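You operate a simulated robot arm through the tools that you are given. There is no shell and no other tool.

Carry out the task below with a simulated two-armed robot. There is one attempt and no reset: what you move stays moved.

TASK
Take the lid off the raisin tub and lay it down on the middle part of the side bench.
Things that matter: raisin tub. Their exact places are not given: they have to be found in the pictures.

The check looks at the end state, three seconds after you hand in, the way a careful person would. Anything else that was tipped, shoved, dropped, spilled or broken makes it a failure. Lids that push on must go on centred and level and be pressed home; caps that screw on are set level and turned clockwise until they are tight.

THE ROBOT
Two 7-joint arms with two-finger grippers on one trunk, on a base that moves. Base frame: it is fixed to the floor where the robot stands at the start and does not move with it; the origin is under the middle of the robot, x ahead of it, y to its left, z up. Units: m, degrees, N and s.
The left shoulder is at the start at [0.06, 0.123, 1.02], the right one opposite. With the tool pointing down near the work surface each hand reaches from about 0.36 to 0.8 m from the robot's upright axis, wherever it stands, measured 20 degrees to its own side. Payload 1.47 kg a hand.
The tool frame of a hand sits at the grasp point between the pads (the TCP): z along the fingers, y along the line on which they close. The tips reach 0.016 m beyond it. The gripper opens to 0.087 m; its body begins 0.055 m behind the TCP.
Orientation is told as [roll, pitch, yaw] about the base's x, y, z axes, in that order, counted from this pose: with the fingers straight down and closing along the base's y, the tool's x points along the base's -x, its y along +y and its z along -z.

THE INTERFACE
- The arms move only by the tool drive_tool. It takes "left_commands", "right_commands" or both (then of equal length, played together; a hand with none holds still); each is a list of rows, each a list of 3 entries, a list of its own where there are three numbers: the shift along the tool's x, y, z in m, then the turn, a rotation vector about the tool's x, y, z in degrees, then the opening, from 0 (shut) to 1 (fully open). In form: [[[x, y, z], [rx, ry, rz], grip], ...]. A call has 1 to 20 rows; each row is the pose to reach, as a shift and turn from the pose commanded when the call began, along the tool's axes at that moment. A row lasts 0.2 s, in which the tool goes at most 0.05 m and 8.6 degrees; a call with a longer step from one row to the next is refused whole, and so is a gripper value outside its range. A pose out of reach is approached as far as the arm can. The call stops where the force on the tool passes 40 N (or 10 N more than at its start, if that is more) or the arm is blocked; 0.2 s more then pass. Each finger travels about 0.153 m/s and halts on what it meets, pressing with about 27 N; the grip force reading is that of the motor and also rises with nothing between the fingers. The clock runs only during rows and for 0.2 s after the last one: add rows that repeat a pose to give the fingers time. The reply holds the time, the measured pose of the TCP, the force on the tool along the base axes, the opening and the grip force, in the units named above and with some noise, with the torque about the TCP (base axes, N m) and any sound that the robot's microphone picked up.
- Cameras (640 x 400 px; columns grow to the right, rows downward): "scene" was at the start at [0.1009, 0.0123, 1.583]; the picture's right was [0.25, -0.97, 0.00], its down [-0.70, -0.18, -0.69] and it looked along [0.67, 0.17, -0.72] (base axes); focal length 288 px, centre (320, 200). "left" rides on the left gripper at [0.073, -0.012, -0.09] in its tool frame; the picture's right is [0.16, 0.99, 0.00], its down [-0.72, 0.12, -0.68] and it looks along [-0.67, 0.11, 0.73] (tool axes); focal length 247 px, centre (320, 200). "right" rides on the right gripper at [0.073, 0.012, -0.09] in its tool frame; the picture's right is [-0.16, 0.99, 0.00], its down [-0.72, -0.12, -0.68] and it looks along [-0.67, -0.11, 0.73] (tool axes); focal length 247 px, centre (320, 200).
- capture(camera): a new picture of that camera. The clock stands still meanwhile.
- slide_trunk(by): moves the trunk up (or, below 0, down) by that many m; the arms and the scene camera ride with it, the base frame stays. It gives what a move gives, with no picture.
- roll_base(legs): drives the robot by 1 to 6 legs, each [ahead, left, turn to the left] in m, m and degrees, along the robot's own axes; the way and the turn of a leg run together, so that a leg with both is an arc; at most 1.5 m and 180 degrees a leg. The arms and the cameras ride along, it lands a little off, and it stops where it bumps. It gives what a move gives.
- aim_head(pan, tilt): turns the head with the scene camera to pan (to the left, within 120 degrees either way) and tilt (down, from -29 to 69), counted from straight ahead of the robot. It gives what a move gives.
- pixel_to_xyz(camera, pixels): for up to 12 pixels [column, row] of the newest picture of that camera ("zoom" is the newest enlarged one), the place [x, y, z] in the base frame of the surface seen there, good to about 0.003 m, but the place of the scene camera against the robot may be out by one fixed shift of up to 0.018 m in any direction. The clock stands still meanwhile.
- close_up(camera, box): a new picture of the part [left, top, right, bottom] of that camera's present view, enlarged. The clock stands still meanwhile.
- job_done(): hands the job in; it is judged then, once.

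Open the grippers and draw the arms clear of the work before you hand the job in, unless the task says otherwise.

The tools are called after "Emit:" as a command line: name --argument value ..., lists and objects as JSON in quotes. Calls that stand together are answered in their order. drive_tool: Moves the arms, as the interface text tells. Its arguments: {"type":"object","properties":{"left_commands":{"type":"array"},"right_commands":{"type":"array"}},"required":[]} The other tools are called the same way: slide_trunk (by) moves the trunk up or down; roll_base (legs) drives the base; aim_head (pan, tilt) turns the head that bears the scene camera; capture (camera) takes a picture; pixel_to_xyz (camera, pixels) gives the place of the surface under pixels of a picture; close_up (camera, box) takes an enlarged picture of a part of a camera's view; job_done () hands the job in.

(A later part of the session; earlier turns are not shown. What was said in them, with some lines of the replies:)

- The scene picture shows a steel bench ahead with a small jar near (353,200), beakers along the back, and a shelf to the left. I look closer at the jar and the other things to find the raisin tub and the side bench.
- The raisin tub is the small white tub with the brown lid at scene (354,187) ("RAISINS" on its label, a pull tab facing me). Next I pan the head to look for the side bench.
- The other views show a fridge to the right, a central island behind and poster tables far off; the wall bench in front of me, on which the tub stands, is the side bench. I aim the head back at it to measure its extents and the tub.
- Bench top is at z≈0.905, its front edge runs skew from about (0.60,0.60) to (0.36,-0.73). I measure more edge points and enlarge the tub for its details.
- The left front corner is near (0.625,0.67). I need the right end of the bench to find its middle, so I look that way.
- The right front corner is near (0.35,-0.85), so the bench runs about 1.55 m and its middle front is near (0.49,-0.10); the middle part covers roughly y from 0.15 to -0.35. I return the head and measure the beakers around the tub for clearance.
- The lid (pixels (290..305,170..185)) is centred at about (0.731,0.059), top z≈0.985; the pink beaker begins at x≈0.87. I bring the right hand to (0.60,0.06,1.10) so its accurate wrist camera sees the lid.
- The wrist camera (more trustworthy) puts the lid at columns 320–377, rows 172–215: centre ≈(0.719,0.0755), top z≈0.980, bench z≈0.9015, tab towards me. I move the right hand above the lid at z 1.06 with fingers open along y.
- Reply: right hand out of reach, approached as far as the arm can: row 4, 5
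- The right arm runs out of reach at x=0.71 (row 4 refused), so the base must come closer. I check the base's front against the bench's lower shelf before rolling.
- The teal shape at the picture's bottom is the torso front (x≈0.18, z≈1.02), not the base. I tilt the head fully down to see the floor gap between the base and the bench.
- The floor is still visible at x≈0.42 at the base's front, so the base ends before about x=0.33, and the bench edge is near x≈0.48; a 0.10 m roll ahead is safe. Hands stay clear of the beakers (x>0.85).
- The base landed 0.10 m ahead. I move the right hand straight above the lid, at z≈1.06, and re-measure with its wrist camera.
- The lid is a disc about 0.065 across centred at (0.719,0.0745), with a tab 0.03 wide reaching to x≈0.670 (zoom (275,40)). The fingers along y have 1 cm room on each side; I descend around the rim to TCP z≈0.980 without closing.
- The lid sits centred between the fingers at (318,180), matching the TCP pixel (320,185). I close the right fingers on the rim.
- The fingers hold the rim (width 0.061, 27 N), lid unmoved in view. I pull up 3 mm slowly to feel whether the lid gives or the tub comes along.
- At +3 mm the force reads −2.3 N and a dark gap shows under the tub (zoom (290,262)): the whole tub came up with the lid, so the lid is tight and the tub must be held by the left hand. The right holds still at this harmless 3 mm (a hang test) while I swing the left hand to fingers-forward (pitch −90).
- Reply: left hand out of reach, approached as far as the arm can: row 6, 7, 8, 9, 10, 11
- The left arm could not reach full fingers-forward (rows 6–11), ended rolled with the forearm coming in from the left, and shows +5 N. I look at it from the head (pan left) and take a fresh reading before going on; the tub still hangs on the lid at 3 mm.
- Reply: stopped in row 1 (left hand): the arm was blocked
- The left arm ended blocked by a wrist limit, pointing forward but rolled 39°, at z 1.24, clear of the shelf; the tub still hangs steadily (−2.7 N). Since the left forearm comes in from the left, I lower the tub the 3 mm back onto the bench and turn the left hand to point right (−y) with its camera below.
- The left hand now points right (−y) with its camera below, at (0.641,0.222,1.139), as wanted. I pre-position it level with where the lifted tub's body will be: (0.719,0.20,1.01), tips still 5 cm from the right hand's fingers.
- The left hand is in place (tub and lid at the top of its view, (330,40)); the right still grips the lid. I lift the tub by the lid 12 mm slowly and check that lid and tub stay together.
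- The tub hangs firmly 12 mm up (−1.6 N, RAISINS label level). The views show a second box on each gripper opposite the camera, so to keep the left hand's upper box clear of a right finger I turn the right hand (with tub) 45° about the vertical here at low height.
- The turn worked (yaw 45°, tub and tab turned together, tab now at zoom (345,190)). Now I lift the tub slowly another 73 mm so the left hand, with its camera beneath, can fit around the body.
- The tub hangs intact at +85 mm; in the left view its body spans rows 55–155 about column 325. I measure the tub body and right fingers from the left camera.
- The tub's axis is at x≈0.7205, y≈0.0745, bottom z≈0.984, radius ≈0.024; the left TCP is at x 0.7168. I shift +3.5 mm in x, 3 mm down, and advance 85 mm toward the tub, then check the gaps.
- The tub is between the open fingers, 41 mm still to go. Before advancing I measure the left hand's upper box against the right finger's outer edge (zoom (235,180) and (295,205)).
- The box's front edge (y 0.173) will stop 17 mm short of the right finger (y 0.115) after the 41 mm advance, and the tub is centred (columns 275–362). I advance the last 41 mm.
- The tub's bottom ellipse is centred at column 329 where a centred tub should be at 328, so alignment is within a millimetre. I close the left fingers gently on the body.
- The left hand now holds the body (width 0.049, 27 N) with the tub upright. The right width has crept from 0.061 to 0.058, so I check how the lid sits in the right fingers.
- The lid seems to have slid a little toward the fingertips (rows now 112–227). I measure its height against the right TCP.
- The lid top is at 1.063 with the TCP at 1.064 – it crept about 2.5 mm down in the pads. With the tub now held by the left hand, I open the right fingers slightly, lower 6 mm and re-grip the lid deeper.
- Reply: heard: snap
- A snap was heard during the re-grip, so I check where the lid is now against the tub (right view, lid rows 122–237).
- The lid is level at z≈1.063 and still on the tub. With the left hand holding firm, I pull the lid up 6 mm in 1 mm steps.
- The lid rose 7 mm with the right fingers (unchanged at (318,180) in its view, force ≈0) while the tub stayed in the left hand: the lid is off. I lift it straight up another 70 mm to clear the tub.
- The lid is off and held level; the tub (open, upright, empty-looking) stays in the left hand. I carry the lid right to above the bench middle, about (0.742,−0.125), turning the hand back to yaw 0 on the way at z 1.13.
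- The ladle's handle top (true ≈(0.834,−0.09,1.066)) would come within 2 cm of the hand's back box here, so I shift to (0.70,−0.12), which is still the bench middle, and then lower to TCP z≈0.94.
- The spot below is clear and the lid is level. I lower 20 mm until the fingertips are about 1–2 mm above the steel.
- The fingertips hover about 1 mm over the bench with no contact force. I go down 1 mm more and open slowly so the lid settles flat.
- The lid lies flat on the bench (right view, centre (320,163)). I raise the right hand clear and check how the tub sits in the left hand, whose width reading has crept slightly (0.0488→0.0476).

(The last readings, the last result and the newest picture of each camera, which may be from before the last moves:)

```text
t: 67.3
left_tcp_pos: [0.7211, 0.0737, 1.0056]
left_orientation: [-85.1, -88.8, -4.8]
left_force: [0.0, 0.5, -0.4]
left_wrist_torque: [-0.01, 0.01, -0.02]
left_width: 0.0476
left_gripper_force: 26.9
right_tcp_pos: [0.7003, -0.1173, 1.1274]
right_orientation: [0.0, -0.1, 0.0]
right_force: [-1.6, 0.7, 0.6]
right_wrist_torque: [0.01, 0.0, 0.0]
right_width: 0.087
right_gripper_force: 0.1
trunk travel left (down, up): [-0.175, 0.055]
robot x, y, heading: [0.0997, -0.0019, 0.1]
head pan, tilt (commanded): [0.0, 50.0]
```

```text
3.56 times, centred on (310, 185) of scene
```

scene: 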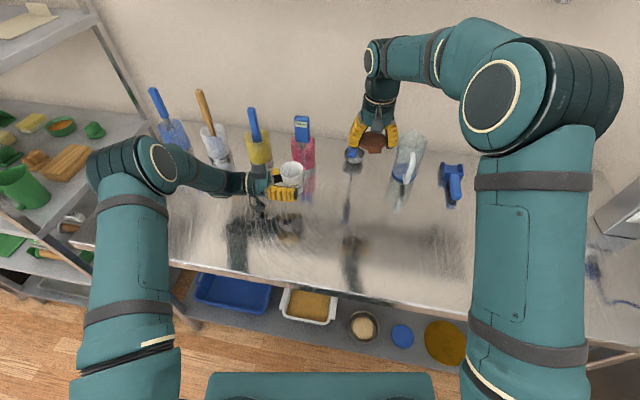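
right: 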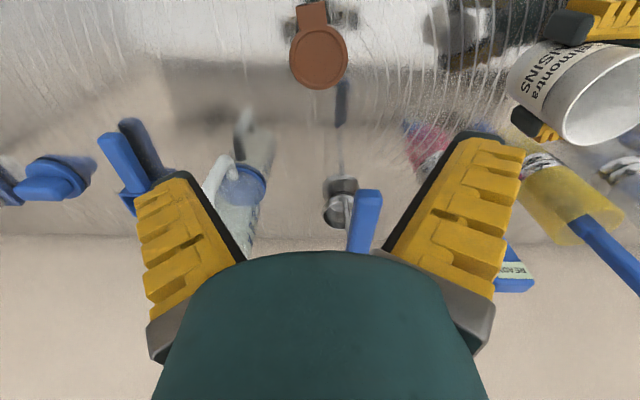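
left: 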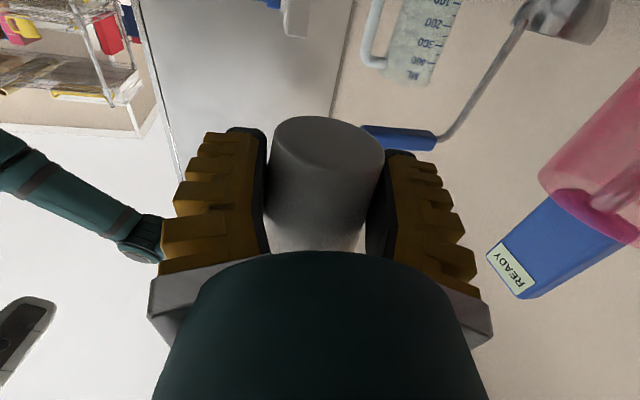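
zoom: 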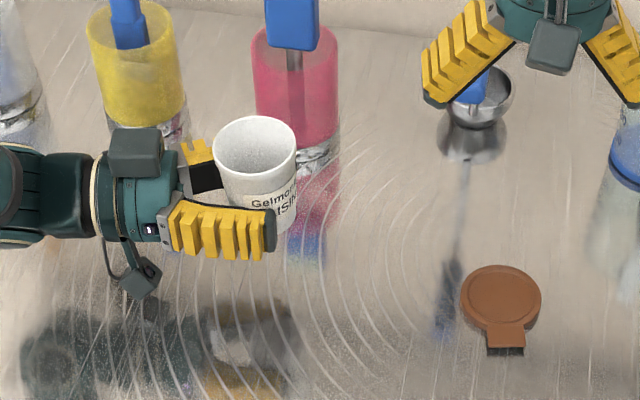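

The lid lies flat at the bench middle, and the tub is steady and open in the left hand. The left camera is under its hand, so it can't set the tub down itself; I bring the right hand over the tub, turned 65° so its fingers will straddle the rim above the left fingers.

Emit:
drive_tool --right_commands '[[[-0.002, 0.015, -0.01], [0, 0, -5], 1], [[-0.004, 0.035, -0.02], [0, 0, -12], 1], [[-0.007, 0.06, -0.03], [0, 0, -20], 1], [[-0.01, 0.085, -0.035], [0, 0, -28], 1], [[-0.012, 0.11, -0.035], [0, 0, -36], 1], [[-0.015, 0.135, -0.035], [0, 0, -44], 1], [[-0.017, 0.16, -0.035], [0, 0, -52], 1], [[-0.019, 0.18, -0.035], [0, 0, -60], 1], [[-0.02, 0.191, -0.035], [0, 0, -65], 1], [[-0.02, 0.191, -0.035], [0, 0, -65], 1], [[-0.02, 0.191, -0.035], [0, 0, -65], 1]]'

Emit:
capture --camera "right"

Emit:
close_up --camera "right" --box '[220, 0, 420, 160]'

```text
t: 69.7
left_tcp_pos: [0.7207, 0.0743, 1.0041]
left_orientation: [-85.1, -88.9, -4.8]
left_force: [0.9, -0.4, 0.1]
left_wrist_torque: [0.0, 0.04, -0.02]
left_width: 0.0472
left_gripper_force: 27.3
right_tcp_pos: [0.7199, 0.071, 1.1625]
right_orientation: [0.0, 0.0, 65.0]
right_force: [-0.8, 0.1, 0.6]
right_wrist_torque: [-0.02, 0.0, 0.04]
right_width: 0.0871
right_gripper_force: 0.1
trunk travel left (down, up): [-0.175, 0.055]
robot x, y, heading: [0.1001, -0.0016, 0.3]
head pan, tilt (commanded): [0.0, 50.0]
```

```text
taken
```

right: 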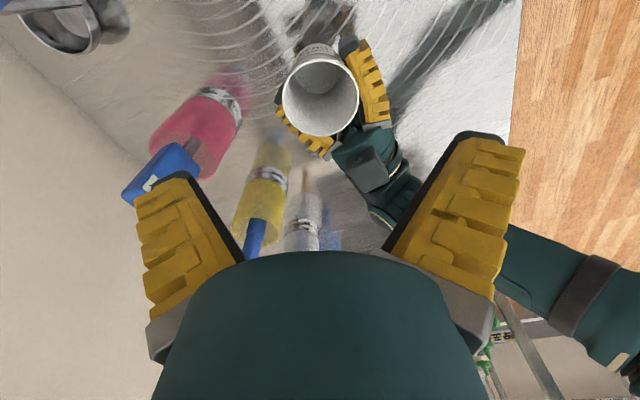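

```text
2.50 times, centred on (320, 80) of right
```

zoom: 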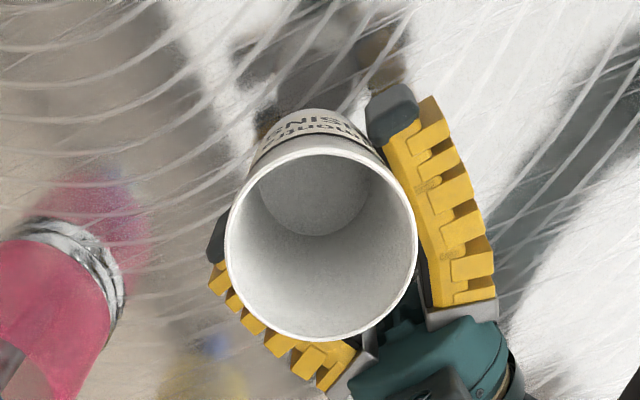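

The tub is empty and upright, its rim a circle at zoom (225–418, 148–342). I measure rim points and the left hand's nearest parts.

Emit:
pixel_to_xyz --camera "zoom" --pixels '[[228, 240], [415, 245], [322, 151], [318, 339], [255, 172], [390, 178], [255, 318], [388, 315], [410, 105], [460, 290], [440, 340], [215, 235]]'

```text
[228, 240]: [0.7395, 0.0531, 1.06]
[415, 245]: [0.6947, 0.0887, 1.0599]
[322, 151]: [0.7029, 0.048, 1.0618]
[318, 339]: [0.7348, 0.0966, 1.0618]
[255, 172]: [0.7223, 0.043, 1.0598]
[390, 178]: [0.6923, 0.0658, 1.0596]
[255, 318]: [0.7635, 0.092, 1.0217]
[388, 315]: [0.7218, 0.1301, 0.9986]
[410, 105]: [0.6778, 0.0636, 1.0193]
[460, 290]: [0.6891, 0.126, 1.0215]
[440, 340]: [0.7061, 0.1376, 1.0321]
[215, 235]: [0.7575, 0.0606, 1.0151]
```

The rim top is at z≈1.0605, centre (0.718,0.0716), radius 0.029; left finger tops are at z≈1.02. I shift 2 mm along the closing line and descend 115 mm to TCP z≈1.0475, leaving about 1 cm over the left fingers.

Emit:
drive_tool --right_commands '[[[0, 0.002, 0.015], [0, 0, 0], 1], [[0, 0.002, 0.035], [0, 0, 0], 1], [[0, 0.002, 0.055], [0, 0, 0], 1], [[0, 0.002, 0.075], [0, 0, 0], 1], [[0, 0.002, 0.09], [0, 0, 0], 1], [[0, 0.002, 0.1], [0, 0, 0], 1], [[0, 0.002, 0.108], [0, 0, 0], 1], [[0, 0.002, 0.115], [0, 0, 0], 1], [[0, 0.002, 0.115], [0, 0, 0], 1]]'

Emit:
capture --camera "right"

Emit:
close_up --camera "scene" --box '[220, 110, 380, 220]'

```text
t: 71.7
left_tcp_pos: [0.7206, 0.0748, 1.0061]
left_orientation: [-85.0, -88.8, -4.8]
left_force: [0.2, 0.5, -0.4]
left_wrist_torque: [0.03, -0.01, 0.0]
left_width: 0.0472
left_gripper_force: 27.0
right_tcp_pos: [0.718, 0.0725, 1.0476]
right_orientation: [0.1, 0.1, 65.0]
right_force: [0.7, 0.3, 0.1]
right_wrist_torque: [0.01, 0.02, 0.02]
right_width: 0.0868
right_gripper_force: 0.0
trunk travel left (down, up): [-0.175, 0.055]
robot x, y, heading: [0.0996, -0.0019, 0.1]
head pan, tilt (commanded): [0.0, 50.0]
```

```text
taken
```

right: 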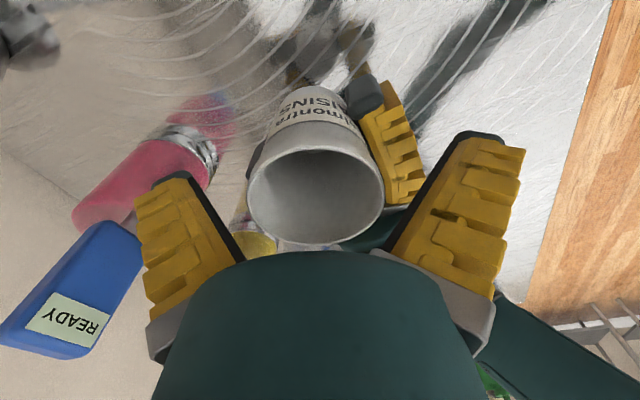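

```text
3.64 times, centred on (300, 165) of scene
```

zoom: 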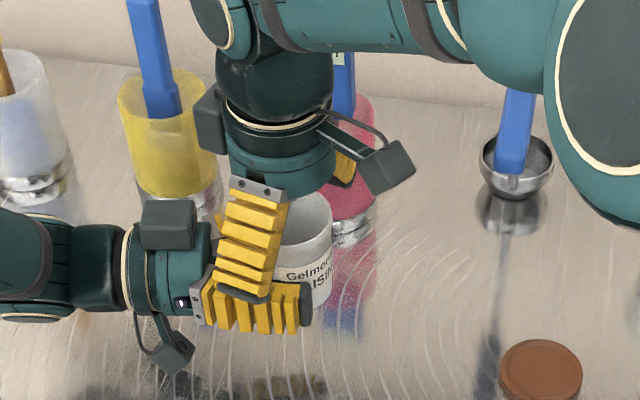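

The rim spans columns 247–384 (centre 315 versus 320), so I shift 2 mm back along the closing line and close the right fingers gently on the rim.

Emit:
drive_tool --right_commands '[[[0, -0.001, 0], [0, 0, 0], 0.95], [[0, -0.002, 0], [0, 0, 0], 0.85], [[0, -0.002, 0], [0, 0, 0], 0.76], [[0, -0.002, 0], [0, 0, 0], 0.71], [[0, -0.002, 0], [0, 0, 0], 0.68], [[0, -0.002, 0], [0, 0, 0], 0.65], [[0, -0.002, 0], [0, 0, 0], 0.62], [[0, -0.002, 0], [0, 0, 0], 0.55], [[0, -0.002, 0], [0, 0, 0], 0.3], [[0, -0.002, 0], [0, 0, 0], 0.0], [[0, -0.002, 0], [0, 0, 0], 0.0]]'

Emit:
capture --camera "right"

Emit:
capture --camera "left"

Emit:
close_up --camera "scene" --box '[220, 110, 380, 220]'

```text
t: 74.1
left_tcp_pos: [0.7193, 0.0742, 1.0052]
left_orientation: [-86.3, -88.8, -3.6]
left_force: [-5.0, 0.1, 1.2]
left_wrist_torque: [0.04, -0.09, -0.04]
left_width: 0.0474
left_gripper_force: 26.9
right_tcp_pos: [0.7188, 0.0712, 1.048]
right_orientation: [0.1, 0.0, 65.1]
right_force: [5.4, -0.7, -1.9]
right_wrist_torque: [-0.05, -0.11, 0.03]
right_width: 0.0568
right_gripper_force: 27.2
trunk travel left (down, up): [-0.175, 0.055]
robot x, y, heading: [0.1024, -0.0031, -0.2]
head pan, tilt (commanded): [0.0, 50.0]
```

```text
taken
```

right: 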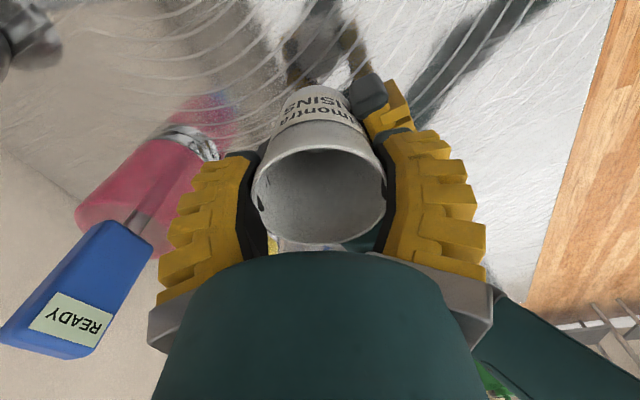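

```text
taken
```

left: 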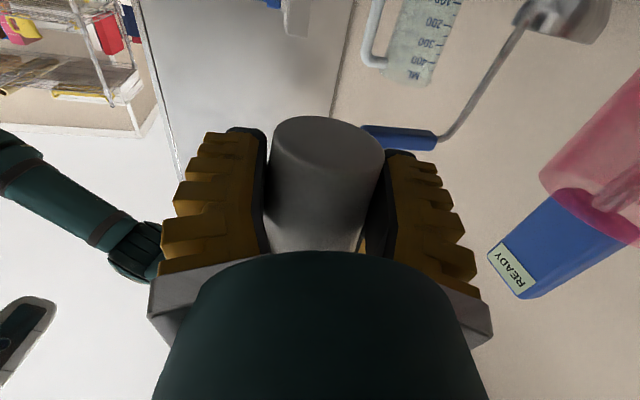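

```text
3.64 times, centred on (300, 165) of scene
```

zoom: 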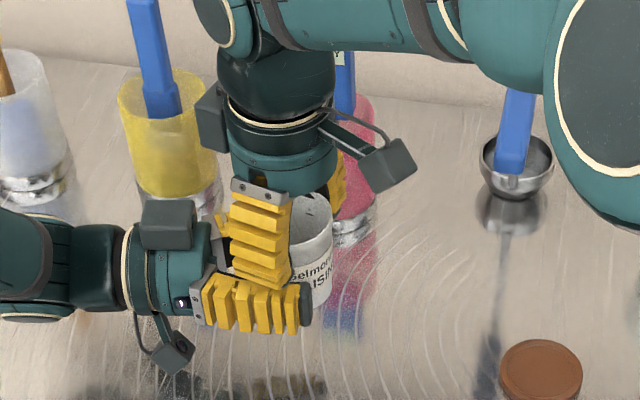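

Both hands hold the tub now (right width 0.057, 27 N; a 5 N sideways load from a millimetre of misalignment). I open the left fingers gradually.

Emit:
drive_tool --left_commands '[[[0, 0, 0], [0, 0, 0], 0.4], [[0, 0, 0], [0, 0, 0], 0.52], [[0, 0, 0], [0, 0, 0], 0.56], [[0, 0, 0], [0, 0, 0], 0.6], [[0, 0, 0], [0, 0, 0], 0.66], [[0, 0, 0], [0, 0, 0], 0.75], [[0, 0, 0], [0, 0, 0], 0.87], [[0, 0, 0], [0, 0, 0], 1], [[0, 0, 0], [0, 0, 0], 1]]'

Emit:
capture --camera "left"

Emit:
capture --camera "right"

```text
t: 76.1
left_tcp_pos: [0.7202, 0.0737, 1.0058]
left_orientation: [-85.0, -88.8, -4.7]
left_force: [0.2, 0.4, 0.7]
left_wrist_torque: [-0.02, 0.0, -0.05]
left_width: 0.0871
left_gripper_force: 0.1
right_tcp_pos: [0.7194, 0.0715, 1.0467]
right_orientation: [0.0, 0.1, 65.0]
right_force: [-0.6, 0.3, -0.3]
right_wrist_torque: [0.0, 0.0, 0.02]
right_width: 0.0571
right_gripper_force: 26.5
trunk travel left (down, up): [-0.175, 0.055]
robot x, y, heading: [0.1029, -0.0029, 0.0]
head pan, tilt (commanded): [0.0, 50.0]
```

```text
taken
```

left: 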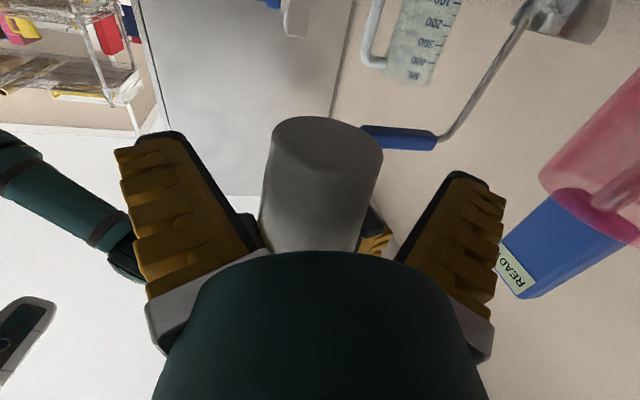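

```text
taken
```

right: 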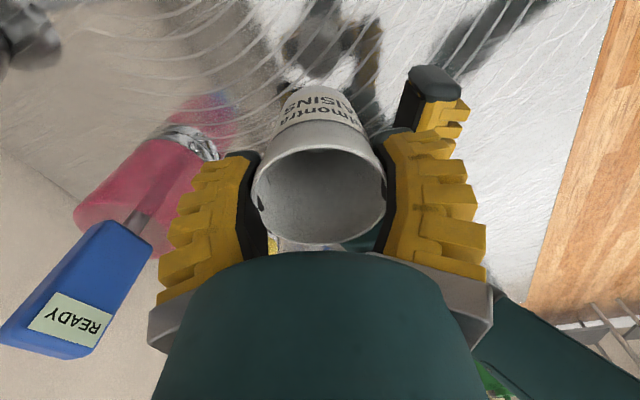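

The right hand holds the tub by the rim, unmoved in view. I withdraw the left hand straight back (+y) 14 cm.

Emit:
drive_tool --left_commands '[[[0, 0, -0.008], [0, 0, 0], 1], [[0, 0, -0.02], [0, 0, 0], 1], [[0, 0, -0.035], [0, 0, 0], 1], [[0, 0, -0.055], [0, 0, 0], 1], [[0, 0, -0.075], [0, 0, 0], 1], [[0, 0, -0.095], [0, 0, 0], 1], [[0, 0, -0.115], [0, 0, 0], 1], [[0, 0, -0.13], [0, 0, 0], 1], [[0, 0, -0.14], [0, 0, 0], 1], [[0, 0, -0.14], [0, 0, 0], 1]]'

Emit:
capture --camera "left"

Emit:
close_up --camera "scene" --box '[220, 110, 400, 240]'

```text
t: 78.3
left_tcp_pos: [0.7204, 0.213, 1.0044]
left_orientation: [-86.1, -88.7, -3.9]
left_force: [-0.4, 0.2, 0.3]
left_wrist_torque: [0.0, -0.02, -0.03]
left_width: 0.0871
left_gripper_force: 0.1
right_tcp_pos: [0.7201, 0.0722, 1.048]
right_orientation: [0.0, 0.0, 65.0]
right_force: [-0.1, 0.1, 0.3]
right_wrist_torque: [0.03, -0.03, 0.02]
right_width: 0.0571
right_gripper_force: 27.2
trunk travel left (down, up): [-0.175, 0.055]
robot x, y, heading: [0.1005, -0.0013, 0.0]
head pan, tilt (commanded): [0.0, 50.0]
```

```text
taken
```

left: 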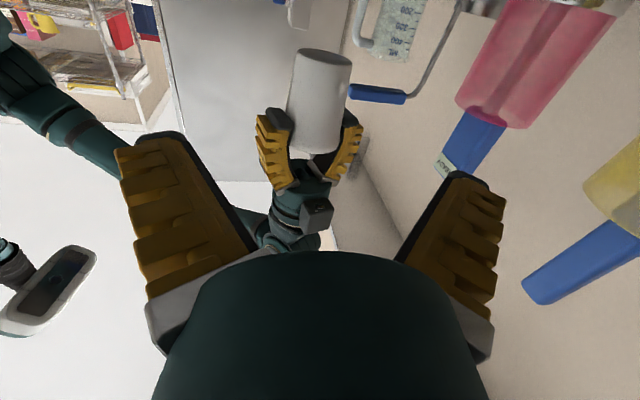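

```text
3.08 times, centred on (310, 175) of scene
```

zoom: 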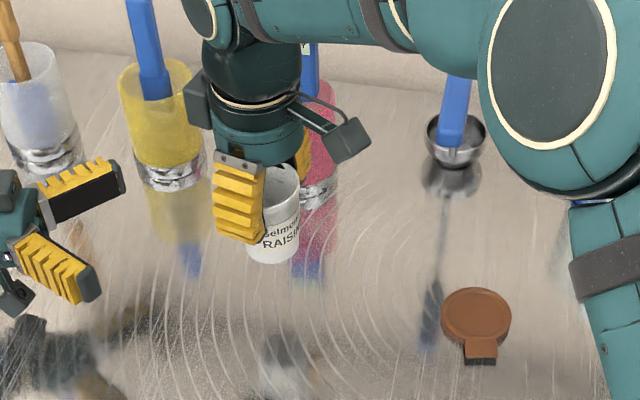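

The left hand is clear and the tub hangs from the right fingers. I measure the tub's bottom face from the left camera to see how level it hangs.

Emit:
close_up --camera "left" --box '[260, 30, 380, 180]'

Emit:
pixel_to_xyz --camera "left" --pixels '[[303, 56], [322, 52], [340, 60], [320, 66], [342, 70], [300, 100], [320, 100], [340, 105], [295, 130], [315, 140], [335, 140]]'

```text
2.67 times, centred on (320, 105) of left
```

zoom: 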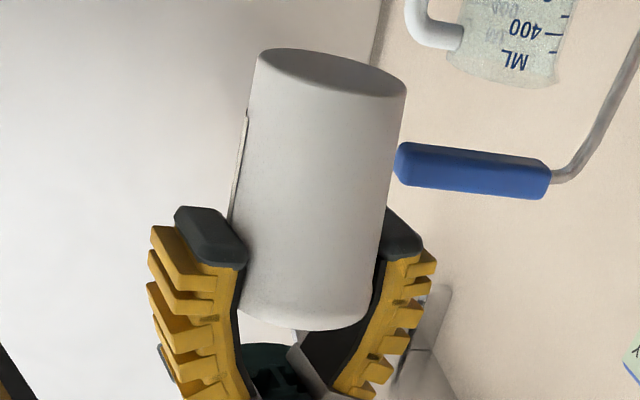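

```text
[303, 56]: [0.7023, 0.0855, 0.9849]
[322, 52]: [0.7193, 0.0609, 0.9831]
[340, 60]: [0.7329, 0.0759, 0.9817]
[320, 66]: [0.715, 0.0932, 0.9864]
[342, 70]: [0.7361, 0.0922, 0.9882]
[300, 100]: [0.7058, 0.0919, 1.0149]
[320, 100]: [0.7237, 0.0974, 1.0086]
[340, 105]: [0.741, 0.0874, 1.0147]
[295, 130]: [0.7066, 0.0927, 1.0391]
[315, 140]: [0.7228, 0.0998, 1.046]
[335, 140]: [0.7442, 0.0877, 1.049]
```

The bottom lies within about 2–3° of level at z≈0.984. I turn the tub back 45° to its first heading over its old place (0.719,0.0745) and lower it 70 mm.

Emit:
drive_tool --right_commands '[[[-0.0005, 0.0003, 0], [0, 0, 5], 0], [[-0.001, 0.0006, 0], [0, 0, 12], 0], [[-0.0015, 0.001, 0], [0, 0, 19], 0], [[-0.002, 0.0015, 0], [0, 0, 26], 0], [[-0.0021, 0.0015, 0], [0, 0, 33], 0], [[-0.0021, 0.0015, 0], [0, 0, 40], 0], [[-0.0021, 0.0015, 0], [0, 0, 45], 0], [[-0.0021, 0.0015, 0.006], [0, 0, 45], 0], [[-0.0021, 0.0015, 0.016], [0, 0, 45], 0], [[-0.0021, 0.0015, 0.028], [0, 0, 45], 0], [[-0.0021, 0.0015, 0.04], [0, 0, 45], 0], [[-0.0021, 0.0015, 0.052], [0, 0, 45], 0], [[-0.0021, 0.0015, 0.062], [0, 0, 45], 0], [[-0.0021, 0.0015, 0.068], [0, 0, 45], 0], [[-0.0021, 0.0015, 0.07], [0, 0, 45], 0], [[-0.0021, 0.0015, 0.07], [0, 0, 45], 0]]'

Emit:
capture --camera "left"

Emit:
close_up --camera "scene" --box '[250, 120, 350, 220]'

```text
t: 81.7
left_tcp_pos: [0.7191, 0.2134, 1.005]
left_orientation: [-85.4, -88.8, -4.6]
left_force: [-0.4, -0.5, 0.0]
left_wrist_torque: [-0.02, -0.01, -0.03]
left_width: 0.0868
left_gripper_force: 0.0
right_tcp_pos: [0.7196, 0.0744, 0.978]
right_orientation: [0.0, 0.0, 20.0]
right_force: [0.8, -0.3, -0.7]
right_wrist_torque: [0.03, 0.0, -0.02]
right_width: 0.0567
right_gripper_force: 26.7
trunk travel left (down, up): [-0.175, 0.055]
robot x, y, heading: [0.0972, 0.0048, 0.2]
head pan, tilt (commanded): [0.0, 50.0]
```

```text
taken
```

left: 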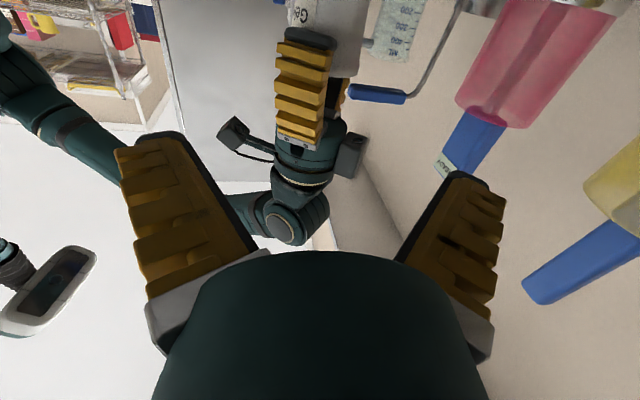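

```text
4.00 times, centred on (300, 170) of scene
```

zoom: 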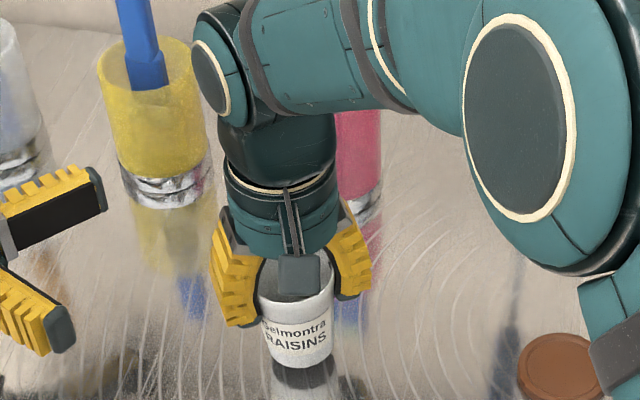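

The tub hangs about 12 mm above its old spot, label facing me again. I lower 9 mm, then feel for contact.

Emit:
drive_tool --right_commands '[[[0, 0, 0.003], [0, 0, 0], 0], [[0, 0, 0.006], [0, 0, 0], 0], [[0, 0, 0.008], [0, 0, 0], 0], [[0, 0, 0.009], [0, 0, 0], 0], [[0, 0, 0.009], [0, 0, 0], 0]]'

Emit:
close_up --camera "scene" --box '[270, 160, 340, 220]'

```text
t: 82.9
left_tcp_pos: [0.7203, 0.2143, 1.0059]
left_orientation: [-85.2, -88.8, -4.6]
left_force: [-0.5, 0.6, 0.1]
left_wrist_torque: [-0.04, 0.02, -0.01]
left_width: 0.0869
left_gripper_force: 0.0
right_tcp_pos: [0.7188, 0.0739, 0.9691]
right_orientation: [0.1, 0.0, 19.9]
right_force: [0.5, -0.2, -1.1]
right_wrist_torque: [0.01, -0.01, 0.0]
right_width: 0.0571
right_gripper_force: 26.6
trunk travel left (down, up): [-0.175, 0.055]
robot x, y, heading: [0.1008, 0.0, 0.0]
head pan, tilt (commanded): [0.0, 50.0]
```

```text
6.67 times, centred on (305, 190) of scene
```

zoom: 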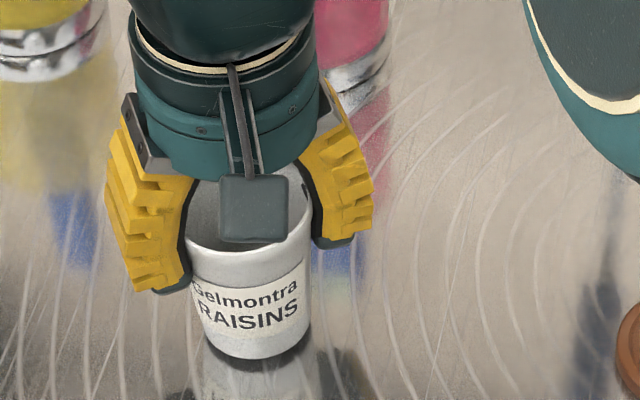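

About 3 mm remain (dark gap below the tub at zoom (260,362)). I lower in 1 mm steps and read the force.

Emit:
drive_tool --right_commands '[[[0, 0, 0.001], [0, 0, 0], 0], [[0, 0, 0.002], [0, 0, 0], 0], [[0, 0, 0.002], [0, 0, 0], 0]]'

Emit:
drive_tool --right_commands '[[[0, 0, 0.0005], [0, 0, 0], 0], [[0, 0, 0.001], [0, 0, 0], 0], [[0, 0, 0.001], [0, 0, 0], 0]]'

Emit:
close_up --camera "scene" --box '[270, 160, 340, 220]'

```text
t: 83.7
left_tcp_pos: [0.72, 0.2146, 1.0046]
left_orientation: [-85.2, -88.8, -4.7]
left_force: [-0.5, -0.1, -0.2]
left_wrist_torque: [0.01, 0.01, -0.01]
left_width: 0.087
left_gripper_force: 0.0
right_tcp_pos: [0.7192, 0.0744, 0.9665]
right_orientation: [-0.1, -0.1, 20.1]
right_force: [0.1, -0.1, -0.3]
right_wrist_torque: [-0.01, 0.01, 0.01]
right_width: 0.0566
right_gripper_force: 26.5
trunk travel left (down, up): [-0.175, 0.055]
robot x, y, heading: [0.0977, -0.0003, 0.1]
head pan, tilt (commanded): [0.0, 50.0]
```

```text
t: 84.5
left_tcp_pos: [0.7199, 0.2143, 1.0054]
left_orientation: [-85.3, -88.8, -4.6]
left_force: [0.2, -0.3, 0.0]
left_wrist_torque: [0.02, 0.01, 0.02]
left_width: 0.0868
left_gripper_force: 0.0
right_tcp_pos: [0.7185, 0.0747, 0.9655]
right_orientation: [0.0, 0.0, 20.0]
right_force: [0.7, -1.0, -0.3]
right_wrist_torque: [0.03, -0.02, 0.0]
right_width: 0.0568
right_gripper_force: 26.5
trunk travel left (down, up): [-0.175, 0.055]
robot x, y, heading: [0.1006, -0.0014, 0.0]
head pan, tilt (commanded): [0.0, 50.0]
```

```text
6.67 times, centred on (305, 190) of scene
```

zoom: 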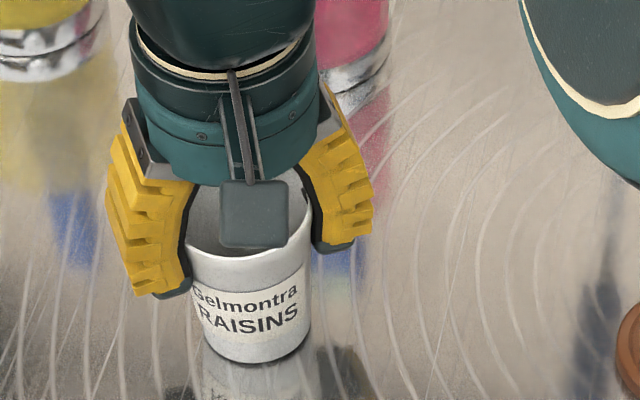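

Still no contact force, and a thin gap is left under the tub. I lower another 1 mm in half-millimetre steps.

Emit:
drive_tool --right_commands '[[[0, 0, 0.0005], [0, 0, 0], 0], [[0, 0, 0.001], [0, 0, 0], 0], [[0, 0, 0.001], [0, 0, 0], 0]]'

Emit:
drive_tool --right_commands '[[[0, 0, 0.0005], [0, 0, 0], 0], [[0, 0, 0.001], [0, 0, 0], 0], [[0, 0, 0.001], [0, 0, 0], 0]]'

Emit:
close_up --camera "scene" --box '[270, 160, 340, 220]'

```text
t: 85.3
left_tcp_pos: [0.7188, 0.2147, 1.005]
left_orientation: [-84.9, -88.7, -5.0]
left_force: [0.5, 0.4, 0.4]
left_wrist_torque: [0.0, 0.01, 0.01]
left_width: 0.0869
left_gripper_force: 0.1
right_tcp_pos: [0.7191, 0.0749, 0.9659]
right_orientation: [0.0, -0.2, 20.0]
right_force: [-0.9, -0.3, 5.9]
right_wrist_torque: [0.1, 0.02, 0.07]
right_width: 0.0569
right_gripper_force: 27.0
trunk travel left (down, up): [-0.175, 0.055]
robot x, y, heading: [0.1025, 0.0008, 0.1]
head pan, tilt (commanded): [0.0, 50.0]
```

```text
t: 86.1
left_tcp_pos: [0.718, 0.2138, 1.0065]
left_orientation: [-84.5, -88.8, -5.5]
left_force: [-1.4, -0.4, 0.1]
left_wrist_torque: [0.0, -0.04, -0.02]
left_width: 0.0871
left_gripper_force: 0.0
right_tcp_pos: [0.7195, 0.0736, 0.9637]
right_orientation: [0.0, -0.2, 20.0]
right_force: [0.8, -1.1, 15.2]
right_wrist_torque: [0.28, -0.18, -0.01]
right_width: 0.0572
right_gripper_force: 27.1
trunk travel left (down, up): [-0.175, 0.055]
robot x, y, heading: [0.1001, 0.0004, -0.0]
head pan, tilt (commanded): [0.0, 50.0]
```

```text
6.67 times, centred on (305, 190) of scene
```

zoom: 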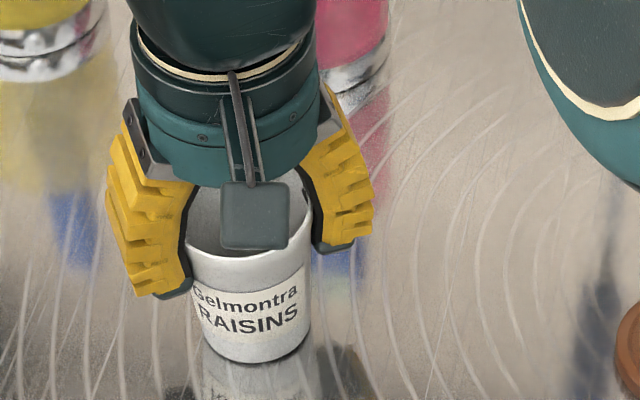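

The tub stands on the bench (force rose to +15 N). I ease up 1 mm and open the right fingers slowly.

Emit:
drive_tool --right_commands '[[[0, 0, -0.0005], [0, 0, 0], 0], [[0, 0, -0.001], [0, 0, 0], 0.2], [[0, 0, -0.001], [0, 0, 0], 0.5], [[0, 0, -0.001], [0, 0, 0], 0.62], [[0, 0, -0.001], [0, 0, 0], 0.65], [[0, 0, -0.001], [0, 0, 0], 0.67], [[0, 0, -0.001], [0, 0, 0], 0.69], [[0, 0, -0.001], [0, 0, 0], 0.72], [[0, 0, -0.001], [0, 0, 0], 0.76], [[0, 0, -0.001], [0, 0, 0], 0.82], [[0, 0, -0.001], [0, 0, 0], 0.9], [[0, 0, -0.001], [0, 0, 0], 1], [[0, 0, -0.001], [0, 0, 0], 1]]'

Emit:
capture --camera "right"

Emit:
close_up --camera "scene" --box '[270, 160, 340, 220]'

```text
t: 88.9
left_tcp_pos: [0.7192, 0.2138, 1.0058]
left_orientation: [-85.1, -88.8, -4.7]
left_force: [0.3, -0.3, -0.6]
left_wrist_torque: [-0.04, -0.02, -0.04]
left_width: 0.0871
left_gripper_force: 0.1
right_tcp_pos: [0.7185, 0.0745, 0.9648]
right_orientation: [0.1, 0.1, 20.1]
right_force: [-0.5, -0.4, -0.6]
right_wrist_torque: [0.04, 0.0, 0.0]
right_width: 0.0871
right_gripper_force: 0.0
trunk travel left (down, up): [-0.175, 0.055]
robot x, y, heading: [0.1021, 0.0019, -0.1]
head pan, tilt (commanded): [0.0, 50.0]
```

```text
taken
```

right: 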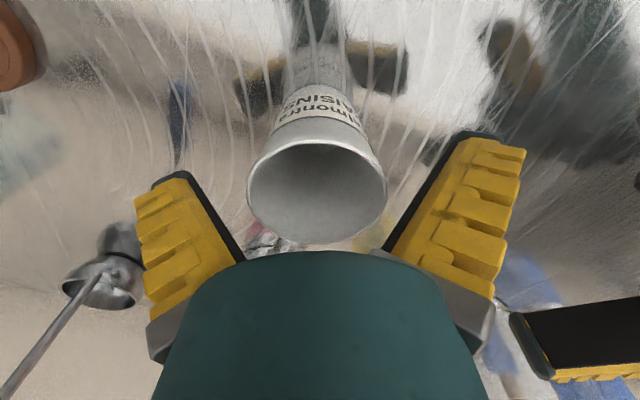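

```text
6.67 times, centred on (305, 190) of scene
```

zoom: 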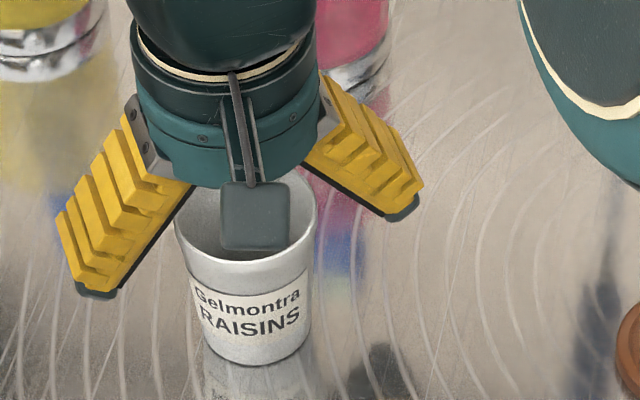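

The tub stands upright on its old spot with the fingers clear of the rim. I raise the right hand straight up, then look.

Emit:
drive_tool --right_commands '[[[0, 0, -0.008], [0, 0, 0], 1], [[0, 0, -0.02], [0, 0, 0], 1], [[0, 0, -0.04], [0, 0, 0], 1], [[0, 0, -0.07], [0, 0, 0], 1], [[0, 0, -0.105], [0, 0, 0], 1], [[0, 0, -0.14], [0, 0, 0], 1], [[0, 0, -0.17], [0, 0, 0], 1], [[0, 0, -0.19], [0, 0, 0], 1], [[0, 0, -0.19], [0, 0, 0], 1]]'

Emit:
capture --camera "right"

Emit:
capture --camera "scene"

```text
t: 90.9
left_tcp_pos: [0.7201, 0.2144, 1.0053]
left_orientation: [-85.3, -88.6, -4.6]
left_force: [0.4, 0.2, 0.2]
left_wrist_torque: [0.01, 0.03, -0.03]
left_width: 0.0868
left_gripper_force: 0.0
right_tcp_pos: [0.7187, 0.0766, 1.1543]
right_orientation: [0.0, 0.0, 20.0]
right_force: [-0.3, 0.7, 0.0]
right_wrist_torque: [0.03, 0.04, 0.01]
right_width: 0.0869
right_gripper_force: 0.1
trunk travel left (down, up): [-0.175, 0.055]
robot x, y, heading: [0.0992, -0.0015, -0.1]
head pan, tilt (commanded): [0.0, 50.0]
```

```text
taken
```

right: 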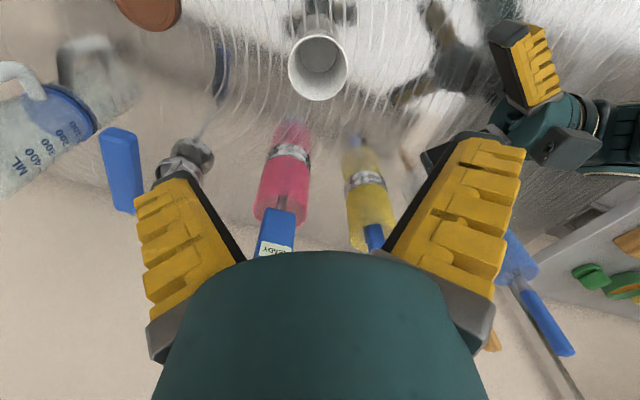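

```text
taken
```

scene: 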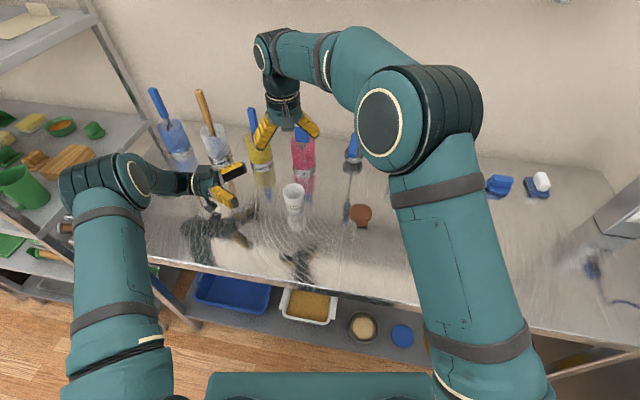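

The tub stands upright at (293,195) and the lid lies flat at (360,213). I draw both arms back: the right up and toward the robot, the left up and back along its earlier path.

Emit:
drive_tool --left_commands '[[[-0.015, 0, 0], [0, 0, 0], 1], [[-0.035, 0, 0], [0, 0, 0], 1], [[-0.055, 0, 0], [0, 0, 0], 1], [[-0.075, -0.01, 0], [0, 0, 0], 1], [[-0.095, -0.025, 0], [0, 0, 0], 1], [[-0.11, -0.04, 0], [0, 0, 0], 1], [[-0.12, -0.055, 0], [0, 0, 0], 1], [[-0.13, -0.07, 0], [0, 0, 0], 1], [[-0.134, -0.08, 0], [0, 0, 0], 1], [[-0.134, -0.08, 0], [0, 0, 0], 1], [[-0.134, -0.08, 0], [0, 0, 0], 1]]' --right_commands '[[[0.02, -0.005, -0.01], [0, 0, 2], 1], [[0.055, -0.013, -0.02], [0, 0, 4], 1], [[0.095, -0.022, -0.03], [0, 0, 7], 1], [[0.135, -0.032, -0.04], [0, 0, 10], 1], [[0.175, -0.041, -0.046], [0, 0, 12], 1], [[0.215, -0.051, -0.046], [0, 0, 14], 1], [[0.255, -0.06, -0.046], [0, 0, 16], 1], [[0.295, -0.07, -0.046], [0, 0, 18], 1], [[0.33, -0.078, -0.046], [0, 0, 20], 1], [[0.349, -0.0826, -0.046], [0, 0, 20], 1], [[0.349, -0.0826, -0.046], [0, 0, 20], 1]]'

Emit:
capture --camera "scene"

Emit:
close_up --camera "scene" --box '[200, 80, 440, 240]'

```text
t: 93.3
left_tcp_pos: [0.6419, 0.2146, 1.1407]
left_orientation: [-85.4, -88.8, -4.5]
left_force: [1.6, -0.2, -0.5]
left_wrist_torque: [0.0, -0.03, -0.03]
left_width: 0.087
left_gripper_force: 0.0
right_tcp_pos: [0.418, -0.1215, 1.2018]
right_orientation: [0.0, 0.0, -0.1]
right_force: [-0.1, -0.4, 0.7]
right_wrist_torque: [0.02, -0.01, 0.01]
right_width: 0.087
right_gripper_force: 0.1
trunk travel left (down, up): [-0.175, 0.055]
robot x, y, heading: [0.099, -0.001, -0.2]
head pan, tilt (commanded): [0.0, 50.0]
```

```text
taken
```

scene: 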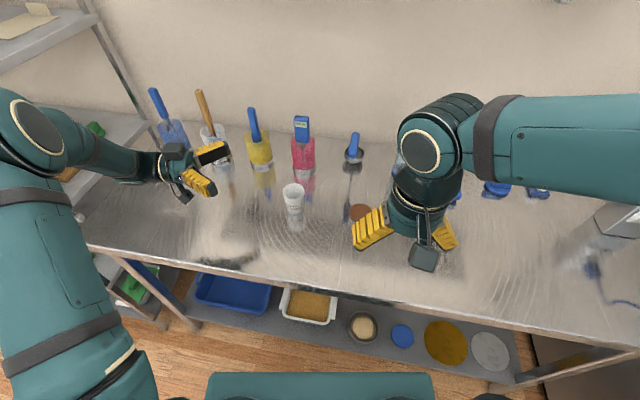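

```text
2.50 times, centred on (320, 160) of scene
```

zoom: 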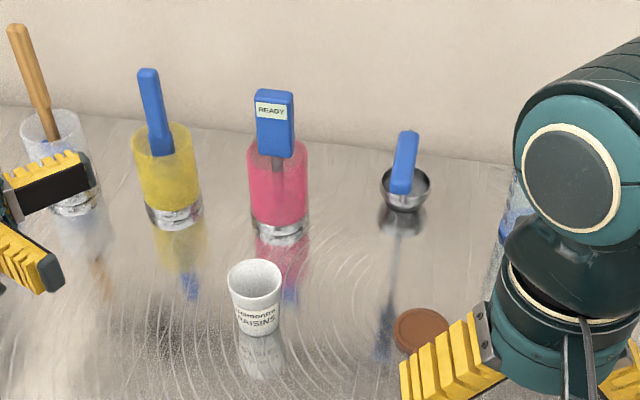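

The tub stands upright, the beakers and ladle are as before, and the lid lies at zoom (422,330). A final check of the lid's flatness and place with the right wrist camera.

Emit:
capture --camera "right"

Emit:
pixel_to_xyz --camera "scene" --pixels '[[360, 208], [352, 211], [364, 206], [293, 188], [293, 205], [60, 245]]'

```text
taken
```

right: 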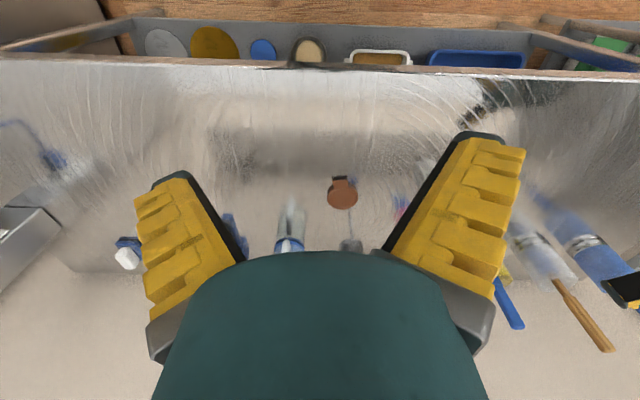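

```text
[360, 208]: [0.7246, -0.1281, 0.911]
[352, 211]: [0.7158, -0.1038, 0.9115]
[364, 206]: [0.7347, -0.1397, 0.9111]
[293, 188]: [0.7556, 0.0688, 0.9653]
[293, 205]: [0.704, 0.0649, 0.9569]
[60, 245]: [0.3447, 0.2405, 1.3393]
```

The lid lies flat (all points z≈0.911, on the steel at 0.905) at the middle of the bench's length, the tub stands upright at its old place, the grippers are open and clear. I hand the job in.

Emit:
job_done

```text
The job is handed in.
```

The raisin tub's lid is off and lying flat on the bench, halfway along its length. I've handed the job in.

- **Which bench:** I took "side bench" to mean the wall bench in front of the robot, the one the tub was standing on. The task listed no other places, so check this if you meant a different bench.
- **How the lid came off:** Pulling on the lid alone lifted the whole tub. I carried the tub up by its lid and gripped the body with the left hand. The lid snapped loose while I was re-gripping it with the right hand, and I lifted it away.
- **The lid:** It ended about 22 cm in from the front edge. It settled roughly the last centimetre when the fingers opened.
- **The tub:** I set it back upright within a few millimetres of where it started, with its label facing the same way. It looked empty when opened. While it hung from the lid the force reading was about 2 N, but near zero after the lid was off; I don't know why, and I saw no sign of a spill.
- **Everything else:** The beakers and ladle look undisturbed in the final pictures. Both grippers are open and drawn clear.
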